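You operate a simulated robot arm through the tools that you are given. There is no shell and no other tool. Be economical: measure what you need, move in short steps, check, and stop when the job is done.

Carry out the task below with a simulated robot arm. There is one attempt and no reset: what you move stays moved.

JOB
Take the purple envelope bundle from the top of the stock bench and leave it on the top of the repair bench. Take the worn separator pad and put it on the white padded mailer. Shut the job ticket drawer. Press the paper test key three times. Take the short yellow stop block and leave it on the top of the spare-parts shelf. Push the gauge cupboard door shut. Open the gauge drawer, take the green offset plug from the inside of the gauge drawer and leave it on top of the blue tape cassette, then shut the drawer. Take the width gauge on the top of the spare table and put it away on the top of the stock bench. Put one of the bay labels from the high deck of the racking on the grey padded mailer. Put the 165 MM orange envelope bundle from the top of the side table on the unpacking end of the packing table and the 140 MM orange envelope bundle on the top of the repair bench. Push the back stop of machine one shut. Any order will do. Set down upright: worn separator pad. The back stop of machine one goes toward x +1.0, y +0.0, z +0.0 (a direction in the base frame), to its stop.

It is judged by the outcome, as a careful person would: the job done as asked, and still so three seconds after it is handed in. It fails if anything else is knocked over, pushed out of place, dropped, spilled or broken.

ROBOT AND FRAMES
A 7-joint arm with a fingered hand on a trunk, on a base that drives. Base frame: it is fixed to the floor where the robot stands at the start and does not move with it; the origin is under the middle of the robot, x ahead of it, y to its left, z up. Lengths are in mm, angles in degrees, forces in N, time in s.
Its first joint turns from -166.0 to 166.0 degrees. Places, roughly: back stop of machine one [600, 1500, 1000]; bay label [5500, -2500, 1500]; blue tape cassette [2250, -6000, 750]; gauge cupboard door [900, -4200, 1500]; gauge drawer [2600, -3800, 700]; green offset plug [2750, -4000, 750]; grey padded mailer [3000, -2500, 750]; job ticket drawer [900, 300, 600]; orange envelope bundle [3500, 250, 750]; paper test key [900, 700, 800]; purple envelope bundle [500, 0, 750]; short yellow stop block [500, -4250, 750]; top of the repair bench [600, -2000, 800]; top of the spare-parts shelf [400, -3700, 1400]; top of the stock bench [600, -100, 800]; unpacking end of the packing table [5600, 1300, 800]; white padded mailer [500, -750, 750]; width gauge [3250, -2500, 750]; worn separator pad (5x4x6 cm) [800, -400, 800]. Payload 4 kg.
The tool frame sits at the grasp point between the pads (the TCP): z along the fingers, y along the line on which they close. The tips reach 26 mm beyond it. Largest opening 132 mm; the body of the gripper starts 73 mm behind the TCP. The gripper is a hand of 4 fingers: y runs from the thumb to the fingers, the wrist lies at [0, 0, -239] in the tool frame, and closing takes about 1.5 s.
Orientation is told as [roll, pitch, yaw] about the base's x, y, z axes, in that order, counted from this pose: with the fingers straight down and closing along the base's y, the tool's x points along the base's -x, its y along +y and its z along -z.

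CONTROLS
- The arm moves only by the tool servo_tool. Its argument "deltas" is a list of rows, each a list of 6 numbers: the shift along the tool's x, y, z in units of 40 mm (1.0 is 40 mm), then the turn, a rotation vector about the tool's x, y, z in units of 5 degrees (1.0 is 5 degrees). In form: [[x, y, z, rx, ry, rz], ...]. A call has 1 to 12 rows; each row shifts and turns the commanded pose from where the row before left it, along the tool's axes as they then stand. "fingers" is the closure, from 0 (fully open) to 1 (shut), set as the call begins (left out, the last holds). A call with a number of a shift or a turn outside -1 to 1 is refused whole. A row lasts 0.2 s, in which the tool goes at most 50 mm and 8.6 degrees; a call with a longer step from one row to the next is refused whole, and so is a gripper value outside its range. Where a pose cannot be reached the arm comes as near as it can. A force on the tool above 40 N (or 10 N above the force at the start of the call, whichever is more), or a blocked arm, ends the call early, and 0.2 s more pass. Each finger travels about 72 mm/s and halts on what it meets, pressing with about 21 N; the grip force reading is that of the motor and also rises with nothing between the fingers. The clock runs only during rows and for 0.2 s after the last one: add rows that do not move to give the fingers time. It gives the time, the measured TCP pose, the force on the tool (base axes), the opening and the grip force at its end, in the units of the frame above (readings bear some noise), with the torque about the TCP (base axes, N m) and any sound that the robot's microphone picked up, and new pictures: "show" is both (left out), scene, wrist or none.
- Cameras (640 x 400 px; columns grow to the right, rows downward): "scene" is now at [21.9, 129.2, 1413.5]; the picture's right is [-0.28, -0.96, 0.00], its down [-0.59, 0.17, -0.79] and it looks along [0.76, -0.22, -0.61] (base axes); focal length 214 px, centre (320, 200). "wrist" rides on the gripper at [68, 2, -97] in the tool frame; the picture's right is [-0.03, 1.00, 0.00], its down [-0.82, -0.02, -0.58] and it looks along [-0.58, -0.01, 0.82] (tool axes); focal length 270 px, centre (320, 200). There is no depth. A picture from a camera that has moved, and an enlarged one, comes with that camera's place and axes in the base frame and with its lens.
- move_column(by): slides the trunk up (or, below 0, down) by that many mm; the arm and the scene camera ride with it, the base frame stays. It gives what a move gives, with no picture.
- roll_base(legs): drives the robot by 1 to 6 legs, each [ahead, turn to the left] in mm and degrees, along the robot's own axes; the way and the turn of a leg run together, so that a leg with both is an arc; at most 1500 mm and 180 degrees a leg. The arm and the cameras ride along, it lands a little off, and it stops where it bumps. It gives what a move gives, and a new picture of the scene camera.
- curl_fingers(finger1, finger2, finger3, thumb_bend): sets how far each is bent, from 0 (flat) to 1 (curled in); at 0.3 the hand is open as for a grip, at 0.7 the pads meet at the TCP. One left out holds its place. A second passes; each finger stops where it meets its share of the squeeze, and holds until it gets a number again. A gripper value or a shape takes the hand back. It gives what a move gives, with no picture; readings hold the bend of each and the force on the fingers (four entries, about 0 where the hand has none), thumb and palm.
- hand_shape(shape): the hand has 4 fingers and takes this shape, open, in about a second: jaw (thumb against the fingers, like two jaws); tri (thumb and two fingers); tip (a fingertip pinch); poke (one finger out to press); point (the index stretched); flat (the hand flat); cup (the hand cupped); fist (a fist). The gripper value then closes the fingers along that shape, each until it touches; the sizes above hold for jaw. It gives what a move gives, with no picture.
- pan_tilt(pan, tilt): turns the head with the scene camera to pan (to the left, within 155 degrees either way) and tilt (down, from -29 to 69), counted from straight ahead of the robot. It gives what a move gives, and a new picture of the scene camera.
- enlarge(camera, box): a new picture of the part [left, top, right, bottom] of that camera's present view, enlarged. It takes no simulated time.
- hand_in(): hands the job in; it is judged then, once.

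Go step by step. Nothing tells you exact positions but the pictures and the camera data: compare them with the known pose of the tool, close in by small moves and look again before you grip or let go. The budget is 546 turns and 360 pictures, counting those below and the enlarged ones. Unless the task says otherwise, let go and move clear before handing in.

The tools are called after "Emit:" as a command line: name --pt "numbers of a row" for each row, then --argument value for the rest, lists and objects as JSON in quotes. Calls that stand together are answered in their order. servo_tool: Moves the arm, as the interface text tells. Its arguments: {"type":"object","properties":{"deltas":{"type":"array","items":{"type":"array","items":{"type":"number"}}},"fingers":{"type":"number"},"show":{"type":"string","enum":["both","scene","wrist","none"]}},"required":["deltas"]} The other tools are called the same way: move_column (by) slides the trunk up or down; hand_shape (shape) gives the hand a shape; curl_fingers (finger1, finger2, finger3, thumb_bend) moves the fingers one by one; roll_base (legs) drives the base; pan_tilt (pan, tilt) turns the head that bears the scene camera; enlarge (camera, box) takes an enlarged picture of a part of a camera's view; hand_in () hands the job in.

At the start:

```text
clock: 0.0
tool_pos: [466.0, -128.0, 1177.2]
orientation: [0.0, 0.1, 0.1]
contact_force: [-0.3, -0.2, 0.8]
torque: [0.04, 0.03, 0.02]
width: 131.6
grasp_force: 0.0
shape: jaw
bend: [0.3, 0.3, 0.3, 0.3]
finger forces: [0.0, 0.1, 0.0, 0.0, 0.0, 0.0]
trunk travel left (down, up): [-375.0, 215.0]
robot x, y, heading: [-2.3, 2.4, -0.1]
head pan, tilt: [-16.3, 37.6]
```

scene: 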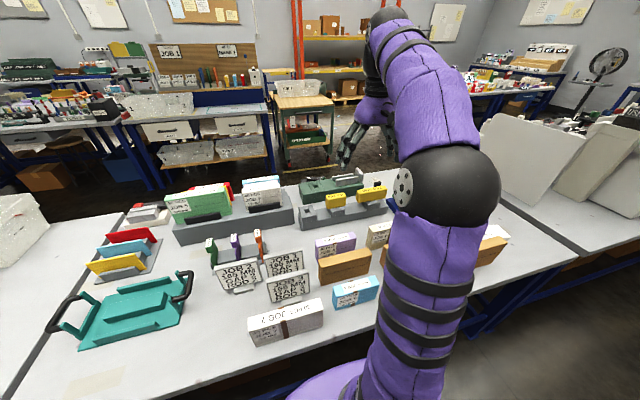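
wrist: 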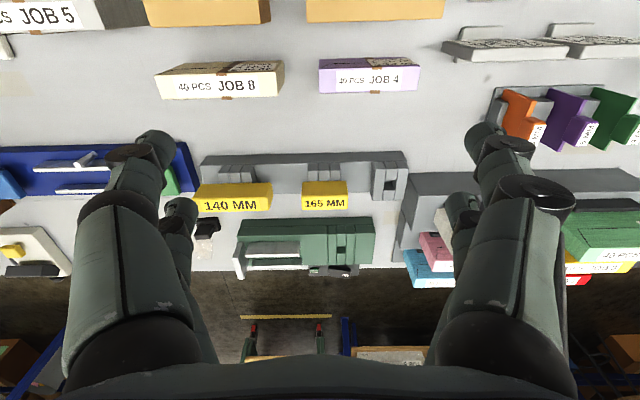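

The stock bench is in front with many items; the purple bundle "JOB 4" is visible. I look around first to learn the layout.

Emit:
pan_tilt --pan 40 --tilt 30

Emit:
pan_tilt --pan -60 --tilt 30

Emit:
pan_tilt --pan 0 --tilt 15

```text
clock: 1.2
tool_pos: [466.5, -128.6, 1178.1]
orientation: [0.1, 0.0, 0.0]
contact_force: [0.2, -0.2, -0.3]
torque: [-0.01, 0.0, 0.0]
width: 131.9
grasp_force: 0.1
shape: jaw
bend: [0.3, 0.3, 0.3, 0.3]
finger forces: [0.1, 0.0, 0.0, 0.0, 0.0, 0.0]
trunk travel left (down, up): [-375.0, 215.0]
robot x, y, heading: [-2.3, -1.6, 0.0]
head pan, tilt: [40.0, 30.0]
camera scene: at [8.1, 211.5, 1425.3], right [0.64, -0.77, 0.0], down [-0.38, -0.32, -0.87], along [0.66, 0.56, -0.5], focal length 214 px, centre (320, 200)
```

scene: 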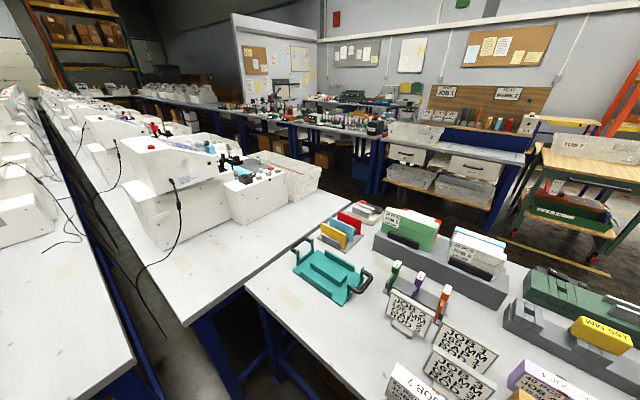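

```text
clock: 3.0
tool_pos: [466.1, -128.9, 1177.2]
orientation: [0.0, 0.0, 0.0]
contact_force: [0.2, -0.3, 0.2]
torque: [-0.03, -0.01, -0.03]
width: 132.1
grasp_force: 0.1
shape: jaw
bend: [0.3, 0.3, 0.3, 0.3]
finger forces: [0.0, 0.0, 0.0, 0.0, 0.1, 0.0]
trunk travel left (down, up): [-375.0, 215.0]
robot x, y, heading: [0.6, -0.1, -0.0]
head pan, tilt: [-60.0, 30.0]
camera scene: at [-15.9, 75.1, 1425.3], right [-0.87, -0.5, 0.0], down [-0.25, 0.43, -0.87], along [0.43, -0.75, -0.5], focal length 214 px, centre (320, 200)
```

scene: 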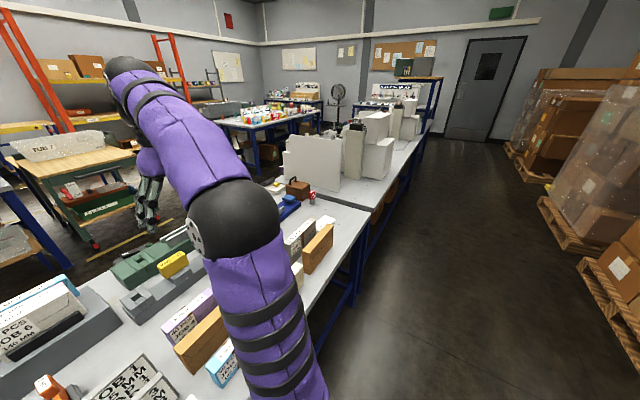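

```text
clock: 4.3
tool_pos: [465.7, -127.8, 1177.4]
orientation: [0.1, 0.0, 0.0]
contact_force: [-0.1, 0.1, -0.2]
torque: [0.01, 0.0, 0.02]
width: 131.7
grasp_force: 0.1
shape: jaw
bend: [0.3, 0.3, 0.3, 0.3]
finger forces: [0.0, 0.0, 0.0, 0.1, 0.1, 0.0]
trunk travel left (down, up): [-375.0, 215.0]
robot x, y, heading: [2.1, 0.2, 0.1]
head pan, tilt: [0.0, 15.0]
camera scene: at [32.2, 153.4, 1449.5], right [0.0, -1.0, 0.0], down [-0.26, 0.0, -0.97], along [0.97, 0.0, -0.26], focal length 214 px, centre (320, 200)
```

scene: 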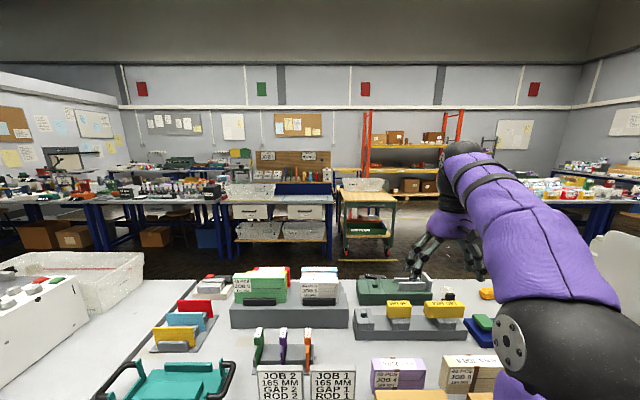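

The bench contents are visible; I look closer at details of the bench, the machine and the worn pad.

Emit:
enlarge --camera "scene" --box '[140, 230, 500, 400]'

Emit:
pan_tilt --pan 30 --tilt 45

Emit:
pan_tilt --pan 75 --tilt 35

Emit:
pan_tilt --pan -50 --tilt 45

```text
1.78 times, centred on (320, 315) of scene
camera zoom: at [32.2, 153.4, 1449.5], right [0.0, -1.0, 0.0], down [-0.26, 0.0, -0.97], along [0.97, 0.0, -0.26], focal length 381 px, centre (320, -4)
```

zoom: 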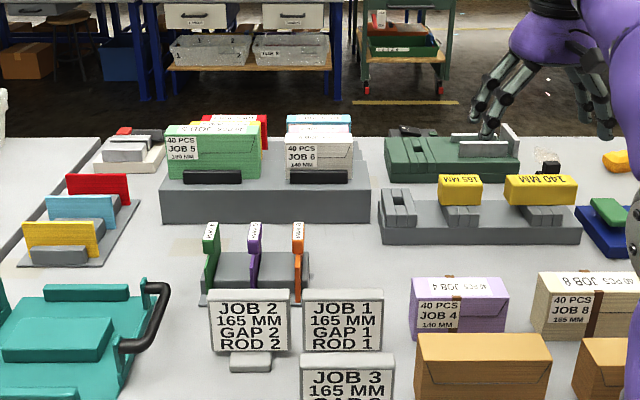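

```text
clock: 5.3
tool_pos: [466.1, -127.5, 1177.6]
orientation: [-0.1, 0.0, 0.1]
contact_force: [0.3, 0.0, -0.2]
torque: [-0.02, 0.0, 0.02]
width: 131.7
grasp_force: 0.0
shape: jaw
bend: [0.3, 0.3, 0.3, 0.3]
finger forces: [0.0, 0.0, 0.0, 0.1, 0.0, 0.1]
trunk travel left (down, up): [-375.0, 215.0]
robot x, y, heading: [0.6, 1.5, -0.1]
head pan, tilt: [30.0, 45.0]
camera scene: at [9.3, 194.0, 1402.8], right [0.5, -0.87, 0.0], down [-0.61, -0.35, -0.71], along [0.61, 0.35, -0.71], focal length 214 px, centre (320, 200)
```

scene: 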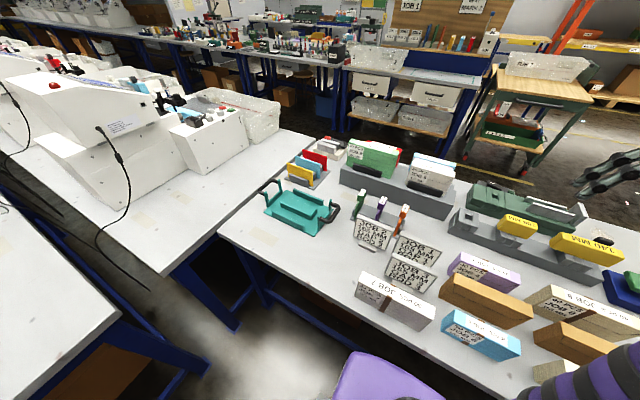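

```text
clock: 6.4
tool_pos: [466.4, -127.7, 1176.9]
orientation: [0.0, 0.0, 0.1]
contact_force: [0.2, 0.3, 0.1]
torque: [-0.01, -0.01, -0.04]
width: 131.8
grasp_force: 0.0
shape: jaw
bend: [0.3, 0.3, 0.3, 0.3]
finger forces: [0.0, 0.1, 0.1, 0.1, 0.1, 0.1]
trunk travel left (down, up): [-375.0, 215.0]
robot x, y, heading: [-0.5, -0.1, -0.2]
head pan, tilt: [75.0, 35.0]
camera scene: at [-38.3, 238.5, 1417.5], right [0.97, -0.26, 0.0], down [-0.15, -0.55, -0.82], along [0.21, 0.79, -0.57], focal length 214 px, centre (320, 200)
```

scene: 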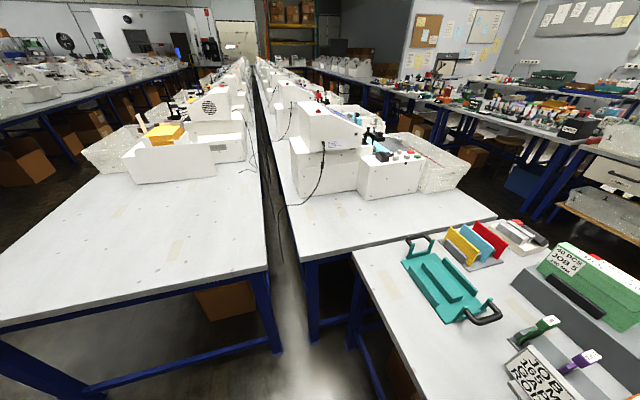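

```text
clock: 8.4
tool_pos: [465.1, -128.8, 1177.7]
orientation: [0.1, 0.0, 0.0]
contact_force: [-0.4, -0.4, -0.7]
torque: [0.0, -0.01, 0.0]
width: 132.0
grasp_force: 0.1
shape: jaw
bend: [0.3, 0.3, 0.3, 0.3]
finger forces: [0.0, 0.0, 0.0, 0.0, 0.1, 0.1]
trunk travel left (down, up): [-375.0, 215.0]
robot x, y, heading: [-0.0, -1.6, 0.0]
head pan, tilt: [-50.0, 45.0]
camera scene: at [-8.9, 91.1, 1402.7], right [-0.77, -0.64, 0.0], down [-0.45, 0.54, -0.71], along [0.45, -0.54, -0.71], focal length 214 px, centre (320, 200)
```

scene: 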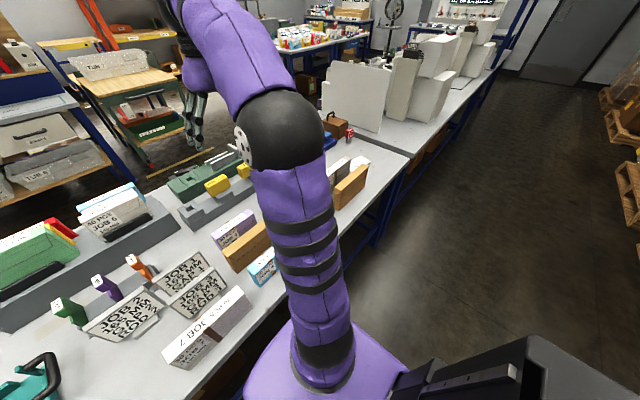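

Emit:
enlarge --camera "wrist" --box '[0, 0, 320, 280]'

Emit:
enlarge --camera "scene" --box '[140, 80, 460, 300]'

Emit:
pan_tilt --pan -100 --tilt 20

```text
1.43 times, centred on (160, 140) of wrist
camera zoom: at [396.9, -127.7, 1274.2], right [0.03, 1.0, 0.0], down [0.82, -0.02, 0.58], along [0.58, -0.01, -0.82], focal length 386 px, centre (549, 286)
```

zoom: 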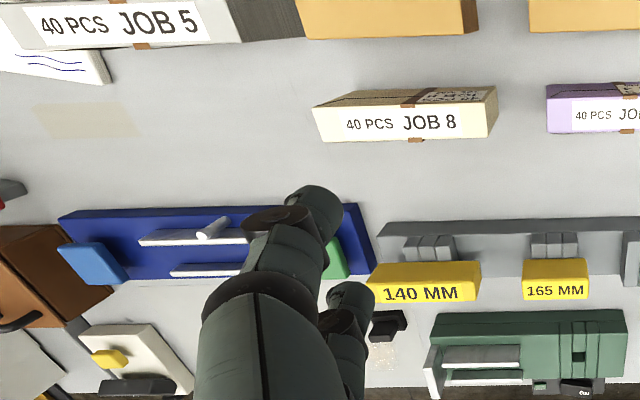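

```text
1.82 times, centred on (300, 190) of scene
camera zoom: at [-8.9, 91.1, 1402.7], right [-0.77, -0.64, 0.0], down [-0.45, 0.54, -0.71], along [0.45, -0.54, -0.71], focal length 390 px, centre (356, 218)
```

zoom: 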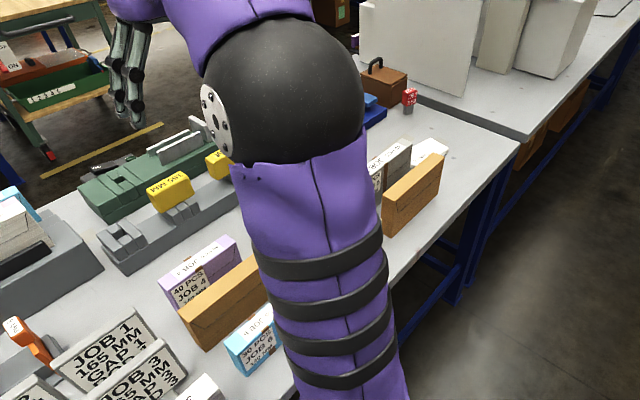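

```text
clock: 9.6
tool_pos: [466.0, -128.8, 1176.9]
orientation: [0.1, 0.0, 0.0]
contact_force: [0.0, -0.6, -0.3]
torque: [0.01, 0.0, -0.01]
width: 131.7
grasp_force: 0.1
shape: jaw
bend: [0.3, 0.3, 0.3, 0.3]
finger forces: [0.0, 0.0, 0.0, 0.0, 0.1, 0.1]
trunk travel left (down, up): [-375.0, 215.0]
robot x, y, heading: [-1.9, -0.9, -0.0]
head pan, tilt: [-100.0, 20.0]
camera scene: at [-77.3, 61.7, 1441.3], right [-0.98, 0.17, 0.0], down [0.06, 0.34, -0.94], along [-0.16, -0.93, -0.34], focal length 214 px, centre (320, 200)
```

scene: 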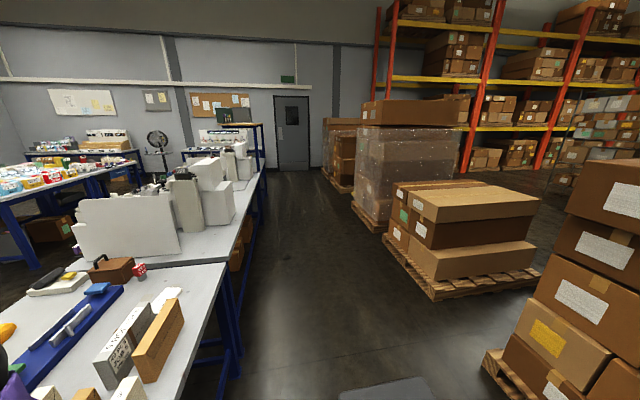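

I take the purple bundle to be at about [505, -27]; I move above it and turn the hand to close along x.

Emit:
servo_tool --pt "-0.16 0.42 0.7 0 0 0" --pt "-0.16 0.42 0.7 0 0 0" --pt "-0.16 0.42 0.7 0 0 0" --pt "-0.16 0.42 0.7 0 0 0" --pt "-0.16 0.42 0.7 0 0 0" --pt "-0.16 0.42 0.7 0 0 0" --show "none"

Emit:
servo_tool --pt "0 0 0 0 0 -1" --pt "0 0 0 0 0 -1" --pt "0 0 0 0 0 -1" --pt "0 0 0 0 0 -1" --pt "0 0 0 0 0 -1" --pt "0 0 0 0 0 -1" --pt "0 0 0 0 0 -1" --pt "0 0 0 0 0 -1" --pt "0 0 0 0 0 -1" --pt "0 0 0 0 0 -1" --pt "0 0 0 0 0 -1" --pt "0 0 0 0 0 -1" --show "none"

Emit:
servo_tool --pt "0 0 0 0 0 -1" --pt "0 0 0 0 0 -1" --pt "0 0 0 0 0 -1" --pt "0 0 0 0 0 -1" --pt "0 0 0 0 0 -1" --pt "0 0 0 0 0 -1" --show "wrist"

Emit:
pan_tilt --pan -5 --tilt 50

```text
clock: 11.0
tool_pos: [504.3, -27.2, 1009.7]
orientation: [0.0, 0.1, 0.1]
contact_force: [-0.2, 0.5, 0.6]
torque: [-0.01, 0.01, 0.01]
width: 131.9
grasp_force: 0.1
shape: jaw
bend: [0.3, 0.3, 0.3, 0.3]
finger forces: [0.0, 0.0, 0.0, 0.0, 0.0, 0.1]
trunk travel left (down, up): [-375.0, 215.0]
robot x, y, heading: [-0.8, -0.3, 0.2]
head pan, tilt: [-100.0, 20.0]
```

```text
clock: 13.6
tool_pos: [504.4, -26.4, 1008.4]
orientation: [0.0, 0.0, 60.1]
contact_force: [-0.3, 0.3, -0.5]
torque: [0.0, 0.02, 0.02]
width: 132.1
grasp_force: 0.1
shape: jaw
bend: [0.3, 0.3, 0.3, 0.3]
finger forces: [0.0, 0.0, 0.0, 0.1, 0.0, 0.0]
trunk travel left (down, up): [-375.0, 215.0]
robot x, y, heading: [0.1, -0.2, -0.1]
head pan, tilt: [-100.0, 20.0]
```

```text
clock: 15.0
tool_pos: [504.7, -28.4, 1009.5]
orientation: [0.0, 0.0, 90.0]
contact_force: [0.3, 0.4, 0.4]
torque: [-0.01, 0.03, 0.0]
width: 131.8
grasp_force: 0.1
shape: jaw
bend: [0.3, 0.3, 0.3, 0.3]
finger forces: [0.0, 0.0, 0.0, 0.0, 0.0, 0.0]
trunk travel left (down, up): [-375.0, 215.0]
robot x, y, heading: [-0.2, -2.4, -0.1]
head pan, tilt: [-100.0, 20.0]
camera wrist: at [502.0, -97.4, 1106.3], right [-1.0, 0.02, 0.0], down [0.02, 0.82, 0.58], along [0.01, 0.58, -0.82], focal length 270 px, centre (320, 200)
```

wrist: 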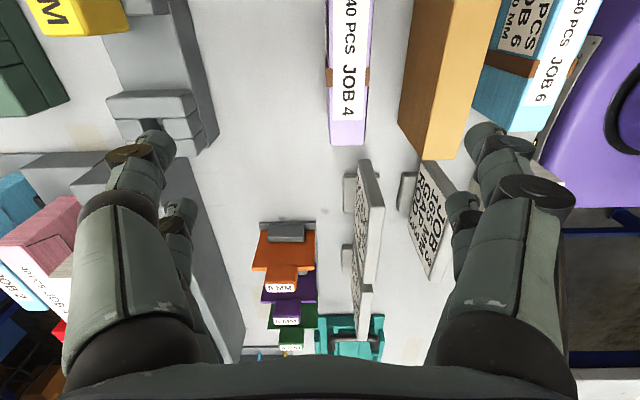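

```text
clock: 16.7
tool_pos: [503.8, -27.1, 1009.6]
orientation: [-0.1, 0.1, 90.0]
contact_force: [0.0, -0.5, 0.1]
torque: [-0.04, 0.0, -0.02]
width: 131.9
grasp_force: 0.0
shape: jaw
bend: [0.3, 0.3, 0.3, 0.3]
finger forces: [0.1, 0.0, 0.0, 0.0, 0.0, 0.0]
trunk travel left (down, up): [-375.0, 215.0]
robot x, y, heading: [5.3, -1.9, 0.1]
head pan, tilt: [-5.0, 50.0]
camera scene: at [15.5, 146.7, 1395.8], right [-0.09, -1.0, 0.0], down [-0.76, 0.07, -0.64], along [0.64, -0.06, -0.77], focal length 214 px, centre (320, 200)
```

scene: 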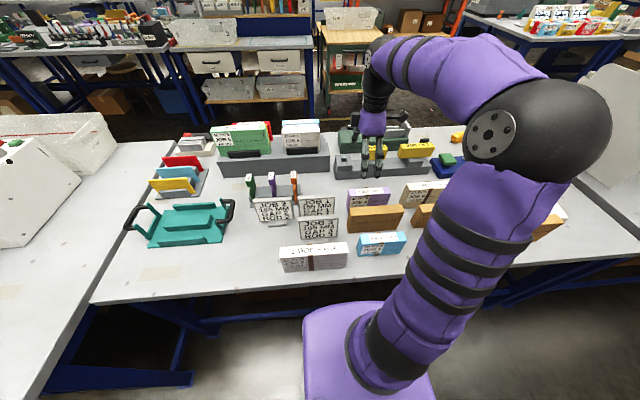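

Emit:
enlarge --camera "wrist" --box '[240, 0, 480, 170]'

Emit:
enlarge --camera "scene" --box '[240, 150, 480, 290]'

```text
2.35 times, centred on (360, 85) of wrist
camera zoom: at [502.0, -97.0, 1106.3], right [-1.0, 0.03, 0.0], down [0.02, 0.82, 0.58], along [0.01, 0.58, -0.82], focal length 636 px, centre (226, 471)
```

zoom: 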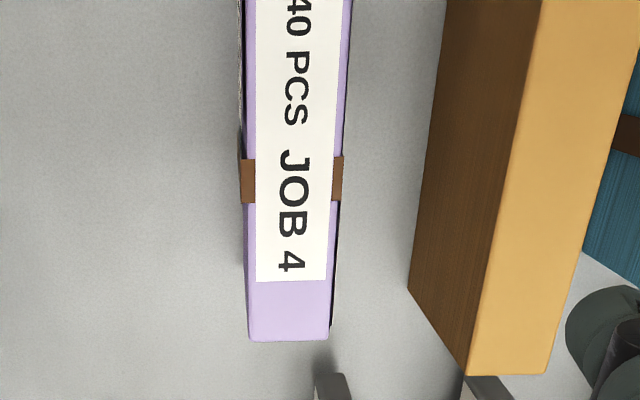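

```text
2.67 times, centred on (360, 220) of scene
camera zoom: at [15.5, 146.7, 1395.8], right [-0.09, -1.0, 0.0], down [-0.76, 0.07, -0.64], along [0.64, -0.06, -0.77], focal length 572 px, centre (213, 147)
```

zoom: 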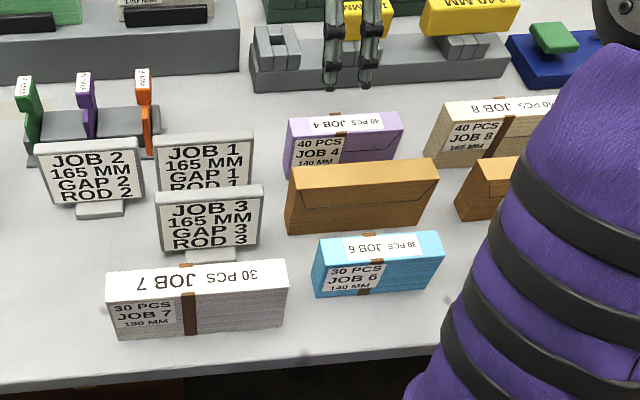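

The bundles' geometry shows the bench top is nearer z≈790; the purple bundle is about 32 mm thick at x≈479, y≈-61, top z≈873. I move over it with the hand partly closed.

Emit:
servo_tool --pt "0.42 0.3 0.1 0 0 0" --pt "0.42 0.25 0.1 0 0 0" --pt "0 0 0.8 0 0 0" --pt "0 0 0.8 0 0 0" --pt "0 0 0 0 0 0" --fingers 0.45 --show "wrist"

```text
clock: 17.9
tool_pos: [481.3, -63.7, 937.2]
orientation: [0.0, -0.1, 90.0]
contact_force: [-0.3, 1.1, 0.2]
torque: [0.03, -0.02, -0.02]
width: 73.1
grasp_force: 0.0
shape: jaw
bend: [0.72, 0.72, 0.72, 0.7]
finger forces: [0.0, 0.0, 0.1, 0.0, 0.1, 0.0]
trunk travel left (down, up): [-375.0, 215.0]
robot x, y, heading: [0.4, 3.9, 0.3]
head pan, tilt: [-5.0, 50.0]
camera wrist: at [478.7, -132.3, 1033.0], right [-1.0, 0.03, 0.0], down [0.02, 0.82, 0.58], along [0.01, 0.58, -0.82], focal length 270 px, centre (320, 200)
```

wrist: 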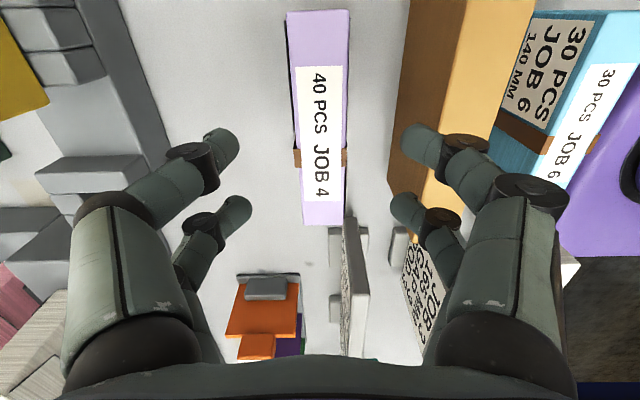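

Emit:
servo_tool --pt "0 -0.1 0.7 0 0 0" --pt "0 0 0.7 0 0 0" --pt "0 0 0.6 0 0 0" --pt "0 0 0 0 0 0" --show "wrist"

```text
clock: 18.9
tool_pos: [485.5, -62.3, 857.9]
orientation: [0.0, 0.1, 90.0]
contact_force: [-0.4, -0.3, 0.2]
torque: [-0.03, 0.07, 0.03]
width: 73.1
grasp_force: 0.0
shape: jaw
bend: [0.72, 0.72, 0.72, 0.7]
finger forces: [0.1, 0.1, 0.1, 0.0, 0.0, 0.0]
trunk travel left (down, up): [-375.0, 215.0]
robot x, y, heading: [1.8, -2.1, -0.1]
head pan, tilt: [-5.0, 50.0]
camera wrist: at [483.4, -131.0, 953.7], right [-1.0, 0.03, 0.0], down [0.02, 0.82, 0.58], along [0.01, 0.58, -0.82], focal length 270 px, centre (320, 200)
```

wrist: 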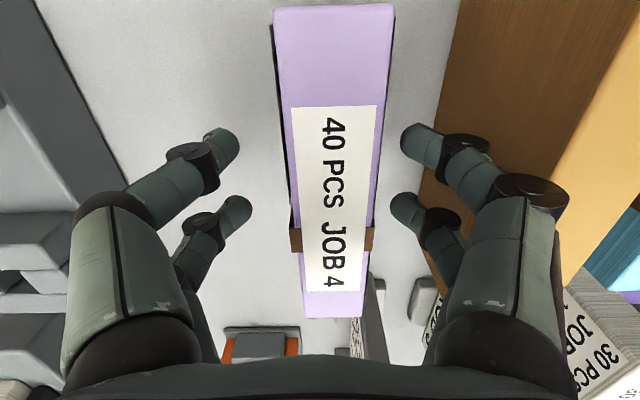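

Emit:
servo_tool --pt "0 0.05 0.35 0 0 0" --pt "0 0 0 0 0 0" --show "none"

Emit:
servo_tool --pt "0 0 0 0 0 0" --pt "0 0 0 0 0 0" --pt "0 0 0 0 0 0" --pt "0 0 0 0 0 0" --pt "0 0 0 0 0 0" --pt "0 0 0 0 0 0" --fingers 1 --show "wrist"

```text
clock: 19.5
tool_pos: [484.3, -61.8, 844.1]
orientation: [0.0, -0.1, 90.0]
contact_force: [0.1, 0.5, -0.1]
torque: [0.01, -0.03, 0.0]
width: 73.2
grasp_force: 0.0
shape: jaw
bend: [0.72, 0.72, 0.72, 0.7]
finger forces: [0.0, 0.0, 0.1, 0.0, 0.0, 0.0]
trunk travel left (down, up): [-375.0, 215.0]
robot x, y, heading: [2.5, 1.8, 0.0]
head pan, tilt: [-5.0, 50.0]
```

```text
clock: 20.9
tool_pos: [482.5, -60.2, 844.0]
orientation: [0.0, 0.0, 90.0]
contact_force: [0.0, 0.0, 0.8]
torque: [0.06, 0.02, 0.01]
width: 26.1
grasp_force: 21.0
shape: jaw
bend: [0.73, 0.73, 0.73, 0.7]
finger forces: [18.9, 18.9, 18.7, 0.0, 19.0, 0.0]
trunk travel left (down, up): [-375.0, 215.0]
robot x, y, heading: [1.8, 1.8, 0.0]
head pan, tilt: [-5.0, 50.0]
camera wrist: at [481.4, -130.9, 940.1], right [-1.0, 0.03, 0.0], down [0.02, 0.82, 0.58], along [0.01, 0.58, -0.82], focal length 270 px, centre (320, 200)
```

wrist: 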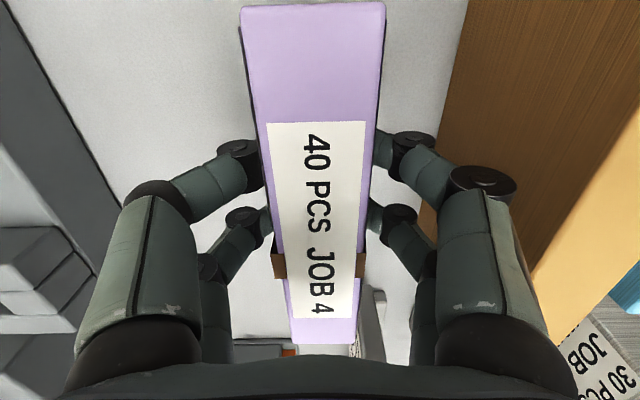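

Gripped. I lift it and check.

Emit:
servo_tool --pt "0 0 -0.5 0 0 0" --pt "0 0 -1 0 0 0" --pt "0 0 -1 0 0 0" --pt "0 0 -1 0 0 0" --pt "0 0 -1 0 0 0" --pt "0 0 0 0 0 0" --show "both"

```text
clock: 22.3
tool_pos: [481.7, -60.5, 1022.1]
orientation: [0.0, 0.0, 89.9]
contact_force: [-0.5, -0.6, -1.0]
torque: [-0.01, 0.0, 0.04]
width: 26.0
grasp_force: 21.1
shape: jaw
bend: [0.73, 0.73, 0.73, 0.7]
finger forces: [18.9, 18.9, 18.8, 0.1, 19.0, 0.0]
trunk travel left (down, up): [-375.0, 215.0]
robot x, y, heading: [-2.2, 1.5, -0.2]
head pan, tilt: [-5.0, 50.0]
camera scene: at [15.5, 146.7, 1395.8], right [-0.09, -1.0, 0.0], down [-0.76, 0.07, -0.64], along [0.64, -0.06, -0.77], focal length 214 px, centre (320, 200)
camera wrist: at [480.3, -130.6, 1119.8], right [-1.0, 0.03, 0.0], down [0.02, 0.82, 0.58], along [0.01, 0.58, -0.82], focal length 270 px, centre (320, 200)
```

scene: 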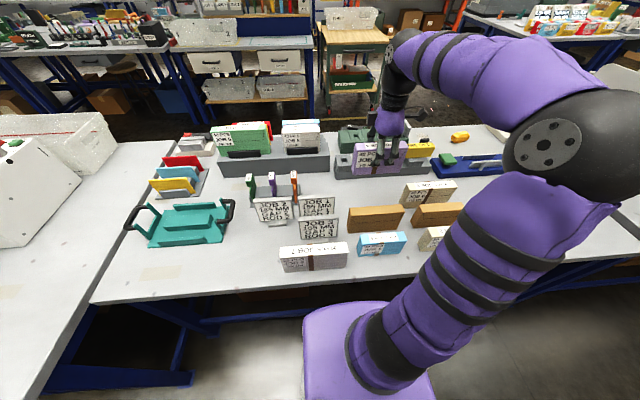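
wrist: 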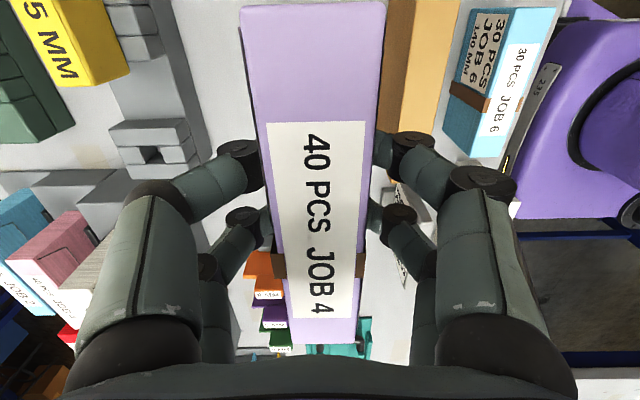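

The bundle is in hand. I back off, turn right and drive along the aisle toward the repair bench.

Emit:
roll_base --legs '[[-300, 0], [0, -90], [1000, 0]]'

Emit:
pan_tilt --pan 45 --tilt 25

Emit:
pan_tilt --pan 0 --tilt 15

```text
clock: 33.0
tool_pos: [-444.9, -1463.8, 1022.2]
orientation: [0.0, 0.0, -3.6]
contact_force: [0.7, -0.8, -1.6]
torque: [-0.01, 0.01, 0.02]
width: 25.9
grasp_force: 21.4
shape: jaw
bend: [0.73, 0.73, 0.73, 0.7]
finger forces: [18.8, 18.6, 18.5, 0.1, 18.8, 0.1]
trunk travel left (down, up): [-375.0, 215.0]
robot x, y, heading: [-348.4, -989.7, -93.7]
head pan, tilt: [-5.0, 50.0]
camera scene: at [-211.6, -1011.9, 1395.8], right [-0.99, 0.15, 0.0], down [0.11, 0.76, -0.64], along [-0.1, -0.64, -0.77], focal length 214 px, centre (320, 200)
```

scene: 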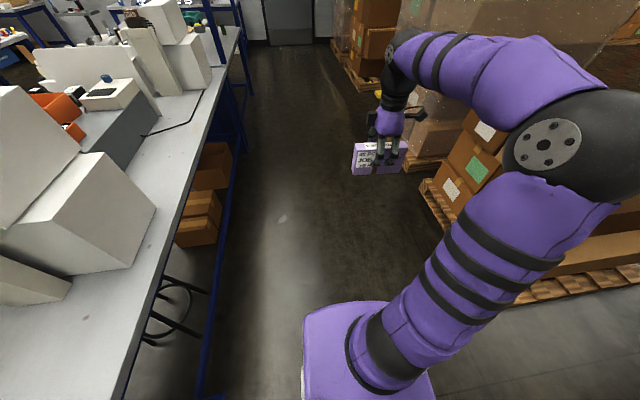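

```text
clock: 34.2
tool_pos: [-444.9, -1464.0, 1023.3]
orientation: [0.0, 0.0, -3.6]
contact_force: [-0.6, -0.2, -1.1]
torque: [0.02, 0.0, -0.01]
width: 26.2
grasp_force: 20.9
shape: jaw
bend: [0.73, 0.73, 0.73, 0.7]
finger forces: [18.7, 18.6, 18.6, 0.0, 18.8, 0.1]
trunk travel left (down, up): [-375.0, 215.0]
robot x, y, heading: [-357.0, -983.5, -93.6]
head pan, tilt: [45.0, 25.0]
camera scene: at [-139.3, -1004.9, 1433.2], right [-0.75, -0.66, 0.0], down [-0.28, 0.32, -0.91], along [0.6, -0.68, -0.42], focal length 214 px, centre (320, 200)
```

scene: 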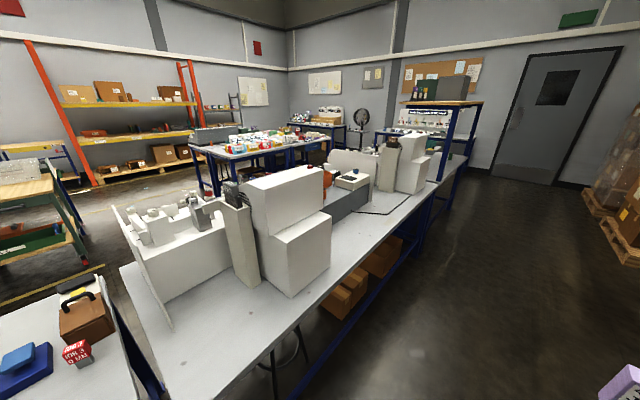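

```text
clock: 35.3
tool_pos: [-446.2, -1465.2, 1021.4]
orientation: [0.0, 0.0, -3.6]
contact_force: [-0.4, -1.0, -0.3]
torque: [0.0, -0.04, 0.03]
width: 26.0
grasp_force: 21.4
shape: jaw
bend: [0.73, 0.73, 0.73, 0.7]
finger forces: [18.7, 18.7, 18.5, 0.0, 18.9, 0.0]
trunk travel left (down, up): [-375.0, 215.0]
robot x, y, heading: [-354.8, -990.0, -93.6]
head pan, tilt: [0.0, 15.0]
camera scene: at [-205.9, -1029.1, 1449.5], right [-1.0, 0.06, 0.0], down [0.02, 0.26, -0.97], along [-0.06, -0.96, -0.26], focal length 214 px, centre (320, 200)
```

scene: 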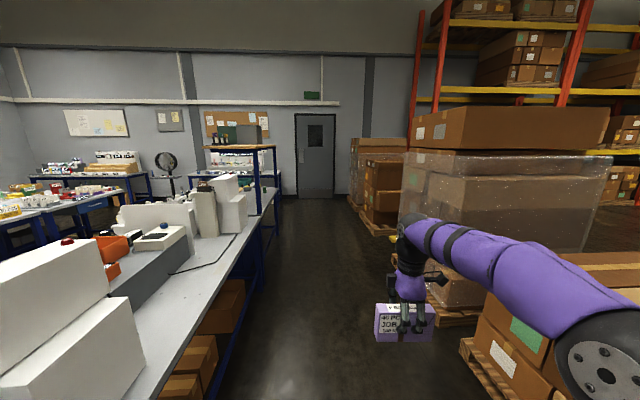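

The repair bench starts at about y = -1000 with free space near its front edge around [350, -1150]. I drive there and face the bench.

Emit:
roll_base --legs '[[110, 0], [0, 93.6]]'

Emit:
pan_tilt --pan -5 --tilt 45

```text
clock: 40.5
tool_pos: [120.1, -1158.4, 1022.3]
orientation: [0.0, -0.1, 89.7]
contact_force: [-0.8, -0.7, -2.0]
torque: [0.02, -0.01, 0.0]
width: 25.3
grasp_force: 20.9
shape: jaw
bend: [0.73, 0.73, 0.73, 0.7]
finger forces: [18.6, 18.6, 18.4, 0.0, 18.5, 0.1]
trunk travel left (down, up): [-375.0, 215.0]
robot x, y, heading: [-363.8, -1096.7, -0.4]
head pan, tilt: [0.0, 15.0]
camera scene: at [-328.8, -942.8, 1449.5], right [0.0, -1.0, 0.0], down [-0.26, 0.0, -0.97], along [0.97, 0.0, -0.26], focal length 214 px, centre (320, 200)
```

scene: 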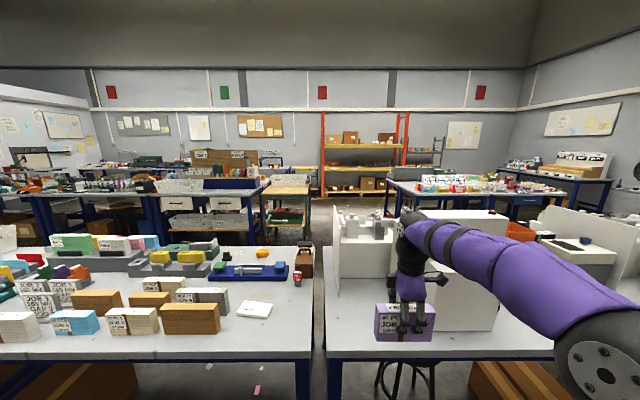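

```text
clock: 41.4
tool_pos: [120.6, -1159.2, 1023.3]
orientation: [0.0, 0.0, 89.7]
contact_force: [0.2, -0.5, -1.6]
torque: [-0.01, 0.02, 0.01]
width: 25.8
grasp_force: 21.0
shape: jaw
bend: [0.73, 0.73, 0.73, 0.7]
finger forces: [18.5, 18.6, 18.5, 0.1, 18.6, 0.2]
trunk travel left (down, up): [-375.0, 215.0]
robot x, y, heading: [-360.5, -1099.9, 0.0]
head pan, tilt: [-5.0, 45.0]
camera scene: at [-341.2, -949.8, 1402.7], right [-0.09, -1.0, 0.0], down [-0.7, 0.06, -0.71], along [0.7, -0.06, -0.71], focal length 214 px, centre (320, 200)
```

scene: 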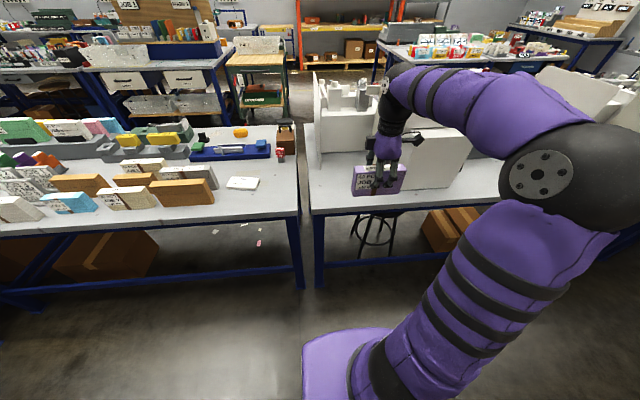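

I drive ahead so that the bundle hangs above the free strip, then look with the wrist camera.

Emit:
roll_base --legs '[[215, 0]]'

Emit:
servo_tool --pt "0 0 1 0 0 0" --pt "0 0 1 0 0 0" --pt "0 0 1 0 0 0" --pt "0 0 0 0 0 0" --show "both"

```text
clock: 43.1
tool_pos: [336.1, -1157.7, 1024.3]
orientation: [0.0, 0.0, 89.8]
contact_force: [-0.4, 0.0, -0.4]
torque: [-0.02, -0.01, -0.01]
width: 25.8
grasp_force: 20.8
shape: jaw
bend: [0.73, 0.73, 0.73, 0.7]
finger forces: [18.6, 18.8, 18.6, 0.0, 18.7, 0.1]
trunk travel left (down, up): [-375.0, 215.0]
robot x, y, heading: [-143.6, -1097.1, 0.1]
head pan, tilt: [-5.0, 45.0]
camera scene: at [-126.3, -950.5, 1402.7], right [-0.09, -1.0, 0.0], down [-0.7, 0.06, -0.71], along [0.7, -0.06, -0.71], focal length 214 px, centre (320, 200)
```

scene: 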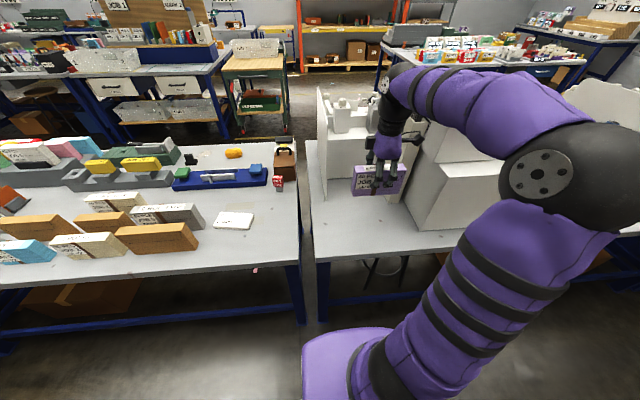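

```text
clock: 44.1
tool_pos: [335.8, -1158.3, 902.0]
orientation: [0.0, 0.0, 89.8]
contact_force: [0.5, -0.2, -1.0]
torque: [-0.01, 0.0, 0.01]
width: 25.8
grasp_force: 20.9
shape: jaw
bend: [0.73, 0.73, 0.73, 0.7]
finger forces: [18.5, 18.6, 18.6, 0.0, 18.5, 0.0]
trunk travel left (down, up): [-375.0, 215.0]
robot x, y, heading: [-145.4, -1096.6, -0.1]
head pan, tilt: [-5.0, 45.0]
camera scene: at [-126.1, -950.6, 1402.7], right [-0.09, -1.0, 0.0], down [-0.7, 0.06, -0.71], along [0.7, -0.06, -0.71], focal length 214 px, centre (320, 200)
camera wrist: at [334.1, -1228.6, 998.3], right [-1.0, 0.03, 0.0], down [0.02, 0.82, 0.58], along [0.02, 0.58, -0.82], focal length 270 px, centre (320, 200)
```

scene: 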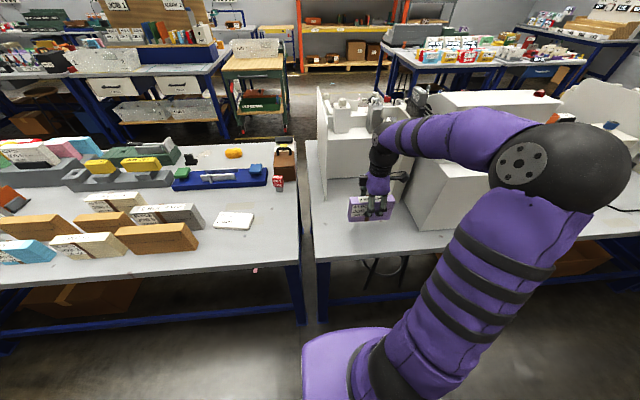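
wrist: 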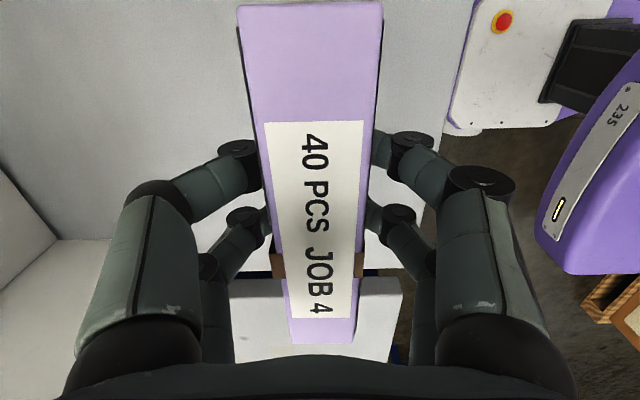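

Emit:
servo_tool --pt "0 0 0.6 0 0 0" --pt "0 0 0.4 0 0 0" --pt "0 0 0.2 0 0 0" --pt "0 0 0.1 0 0 0" --pt "0 0 0.1 0 0 0" --pt "0 0 0.1 0 0 0" --pt "0 0 0.1 0 0 0" --show "none"

```text
clock: 45.7
tool_pos: [336.8, -1158.8, 841.2]
orientation: [-0.2, 0.2, 89.9]
contact_force: [-1.2, 0.7, 24.4]
torque: [-0.01, 0.03, 0.02]
width: 26.5
grasp_force: 21.0
shape: jaw
bend: [0.73, 0.73, 0.74, 0.71]
finger forces: [22.7, 22.8, 21.3, 0.0, 22.1, 0.0]
trunk travel left (down, up): [-375.0, 215.0]
robot x, y, heading: [-142.6, -1097.9, 0.1]
head pan, tilt: [-5.0, 45.0]
```

It touches the bench. I relieve the force, open and lift off.

Emit:
servo_tool --pt "0 0 -0.06 0 0 0" --pt "0 0 0 0 0 0" --show "none"

Emit:
servo_tool --pt "0 0 0 0 0 0" --pt "0 0 0 0 0 0" --pt "0 0 0 0 0 0" --pt "0 0 0 0 0 0" --fingers 0.45 --show "none"

Emit:
servo_tool --pt "0 0 -0.8 0 0 0" --pt "0 0 -1 0 0 0" --pt "0 0 -1 0 0 0" --pt "0 0 -1 0 0 0" --pt "0 0 -0.7 0 0 0" --show "wrist"

Emit:
enlarge --camera "scene" --box '[160, 130, 300, 230]'

```text
clock: 46.3
tool_pos: [335.5, -1159.1, 841.1]
orientation: [-0.1, 0.0, 89.8]
contact_force: [2.6, 1.7, 13.5]
torque: [-0.04, -0.06, -0.02]
width: 26.4
grasp_force: 20.7
shape: jaw
bend: [0.73, 0.73, 0.74, 0.7]
finger forces: [21.4, 21.2, 22.1, 0.1, 22.7, 0.0]
trunk travel left (down, up): [-375.0, 215.0]
robot x, y, heading: [-144.0, -1099.2, -0.0]
head pan, tilt: [-5.0, 45.0]
```

```text
clock: 47.3
tool_pos: [336.3, -1159.0, 840.3]
orientation: [-0.1, 0.0, 89.9]
contact_force: [0.8, -0.1, 0.6]
torque: [-0.01, 0.0, 0.04]
width: 72.1
grasp_force: 0.1
shape: jaw
bend: [0.72, 0.72, 0.72, 0.7]
finger forces: [0.0, 0.0, 0.0, 0.1, 0.0, 0.0]
trunk travel left (down, up): [-375.0, 215.0]
robot x, y, heading: [-144.5, -1099.7, -0.0]
head pan, tilt: [-5.0, 45.0]
```

```text
clock: 48.5
tool_pos: [333.2, -1158.8, 1020.6]
orientation: [0.0, 0.0, 89.8]
contact_force: [-0.7, -0.2, 0.3]
torque: [0.0, -0.01, 0.03]
width: 72.1
grasp_force: 0.0
shape: jaw
bend: [0.72, 0.72, 0.72, 0.7]
finger forces: [0.0, 0.1, 0.1, 0.0, 0.1, 0.0]
trunk travel left (down, up): [-375.0, 215.0]
robot x, y, heading: [-147.5, -1096.8, 0.0]
head pan, tilt: [-5.0, 45.0]
camera wrist: at [331.5, -1228.9, 1117.4], right [-1.0, 0.03, 0.0], down [0.02, 0.82, 0.58], along [0.02, 0.58, -0.82], focal length 270 px, centre (320, 200)
```

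wrist: 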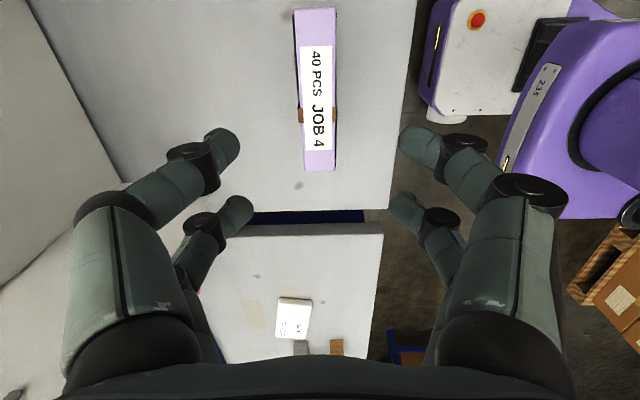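

```text
4.00 times, centred on (230, 180) of scene
camera zoom: at [-126.3, -950.5, 1402.7], right [-0.09, -1.0, 0.0], down [-0.7, 0.06, -0.71], along [0.7, -0.06, -0.71], focal length 858 px, centre (680, 280)
```

zoom: 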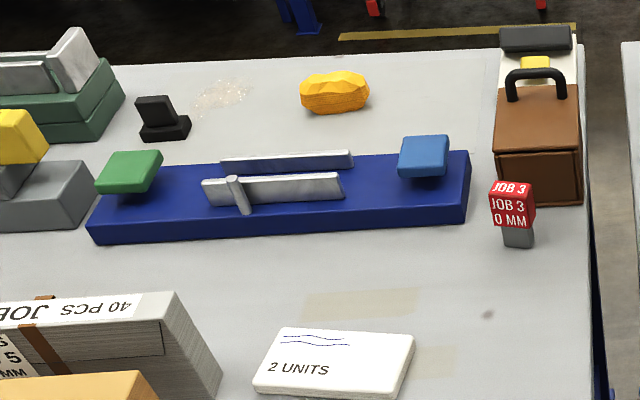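

Purple is placed. The worn pad is the black L-shaped block at about [785, -400]; the white mailer is at about [389, -680]. I drive back to stand between them.

Emit:
roll_base --legs '[[-220, 0], [0, 90], [620, 0], [0, -90], [250, 0]]'

```text
clock: 62.3
tool_pos: [375.4, -560.6, 1020.3]
orientation: [0.0, -0.1, 88.3]
contact_force: [-0.2, -0.5, -0.6]
torque: [-0.01, -0.02, -0.03]
width: 72.2
grasp_force: 0.1
shape: jaw
bend: [0.72, 0.72, 0.72, 0.7]
finger forces: [0.0, 0.1, 0.0, 0.0, 0.0, 0.1]
trunk travel left (down, up): [-375.0, 215.0]
robot x, y, heading: [-104.5, -488.0, -1.2]
head pan, tilt: [-5.0, 45.0]
camera scene: at [-78.8, -340.5, 1402.7], right [-0.11, -0.99, 0.0], down [-0.7, 0.08, -0.71], along [0.7, -0.08, -0.71], focal length 214 px, centre (320, 200)
```

scene: 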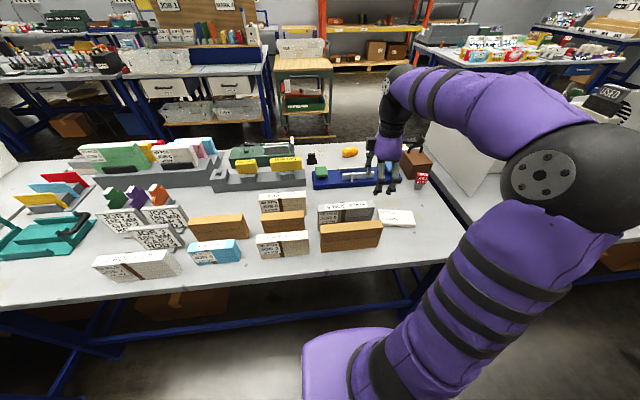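

Emit:
roll_base --legs '[[120, 1]]'

Emit:
servo_tool --pt "0 0 0 0 0 1" --pt "0 0 0 0 0 1" --pt "0 0 0 0 0 1" --pt "0 0 0 0 0 1" --pt "0 0 0 0 0 1" --pt "0 0 0 0 0 1" --pt "0 0 0 0 0 1" --pt "0 0 0 0 0 1" --pt "0 0 0 0 0 1" --pt "0 0 0 0 0 1" --pt "0 0 0 0 0 1" --pt "0 0 0 0 0 1" --show "none" --fingers 0.2

Emit:
servo_tool --pt "0 0 0 0 0 1" --pt "0 0 0 0 0 1" --pt "0 0 0 0 0 1" --pt "0 0 0 0 0 1" --pt "0 0 0 0 0 1" --pt "0 0 0 0 0 0.9" --show "none"

Emit:
servo_tool --pt "-0.7 0.7 0 0 0 0" --pt "-0.7 0.7 0 0 0 0" --pt "-0.7 0.7 0 0 0 0" --pt "-0.7 0.7 0 0 0 0" --pt "-0.7 0.7 0 0 0 0" --pt "-0.7 0.4 0 0 0 0" --show "both"

```text
clock: 63.5
tool_pos: [500.7, -553.5, 1020.4]
orientation: [0.0, 0.0, 89.5]
contact_force: [-0.5, -0.3, 0.2]
torque: [-0.01, -0.01, -0.02]
width: 72.2
grasp_force: 0.1
shape: jaw
bend: [0.72, 0.72, 0.72, 0.7]
finger forces: [0.1, 0.0, 0.0, 0.0, 0.1, 0.1]
trunk travel left (down, up): [-375.0, 215.0]
robot x, y, heading: [18.9, -491.1, -0.3]
head pan, tilt: [-5.0, 45.0]
camera scene: at [39.3, -341.9, 1402.7], right [-0.09, -1.0, 0.0], down [-0.7, 0.07, -0.71], along [0.7, -0.07, -0.71], focal length 214 px, centre (320, 200)
```

scene: 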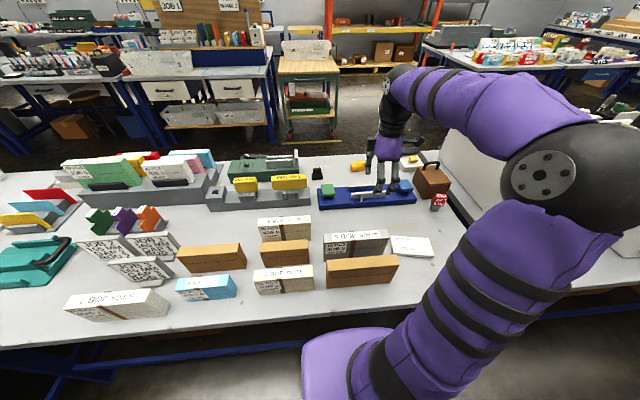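

```text
clock: 66.1
tool_pos: [498.8, -554.1, 1021.3]
orientation: [-0.1, 0.0, 29.4]
contact_force: [0.2, -0.6, -0.2]
torque: [0.01, 0.03, -0.02]
width: 105.5
grasp_force: 0.2
shape: jaw
bend: [0.59, 0.59, 0.59, 0.45]
finger forces: [0.0, 0.0, 0.0, 0.1, 0.0, 0.0]
trunk travel left (down, up): [-375.0, 215.0]
robot x, y, heading: [17.7, -489.9, -0.0]
head pan, tilt: [-5.0, 45.0]
```

```text
clock: 67.5
tool_pos: [498.3, -552.7, 1019.6]
orientation: [0.0, 0.0, -0.1]
contact_force: [0.0, 0.6, -0.6]
torque: [-0.01, 0.03, -0.01]
width: 105.3
grasp_force: 0.0
shape: jaw
bend: [0.59, 0.59, 0.59, 0.45]
finger forces: [0.1, 0.0, 0.1, 0.0, 0.1, 0.0]
trunk travel left (down, up): [-375.0, 215.0]
robot x, y, heading: [20.9, -490.8, -0.0]
head pan, tilt: [-5.0, 45.0]
```

```text
clock: 68.9
tool_pos: [665.3, -398.0, 1019.6]
orientation: [-0.1, 0.0, -0.1]
contact_force: [-0.2, 0.1, 0.4]
torque: [0.02, -0.03, 0.01]
width: 105.7
grasp_force: 0.0
shape: jaw
bend: [0.59, 0.59, 0.59, 0.45]
finger forces: [0.0, 0.1, 0.0, 0.1, 0.0, 0.0]
trunk travel left (down, up): [-375.0, 215.0]
robot x, y, heading: [19.1, -489.5, -0.2]
head pan, tilt: [-5.0, 45.0]
camera scene: at [39.3, -341.8, 1402.6], right [-0.09, -1.0, 0.0], down [-0.7, 0.07, -0.71], along [0.7, -0.07, -0.71], focal length 214 px, centre (320, 200)
camera wrist: at [597.1, -397.3, 1116.1], right [0.03, 1.0, 0.0], down [0.82, -0.02, 0.58], along [0.58, -0.02, -0.82], focal length 270 px, centre (320, 200)
```

scene: 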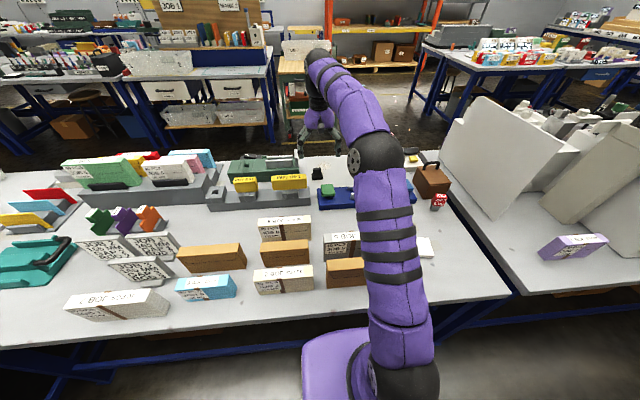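
wrist: 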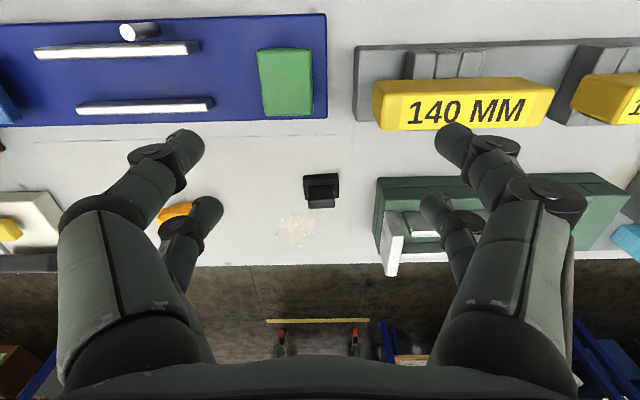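

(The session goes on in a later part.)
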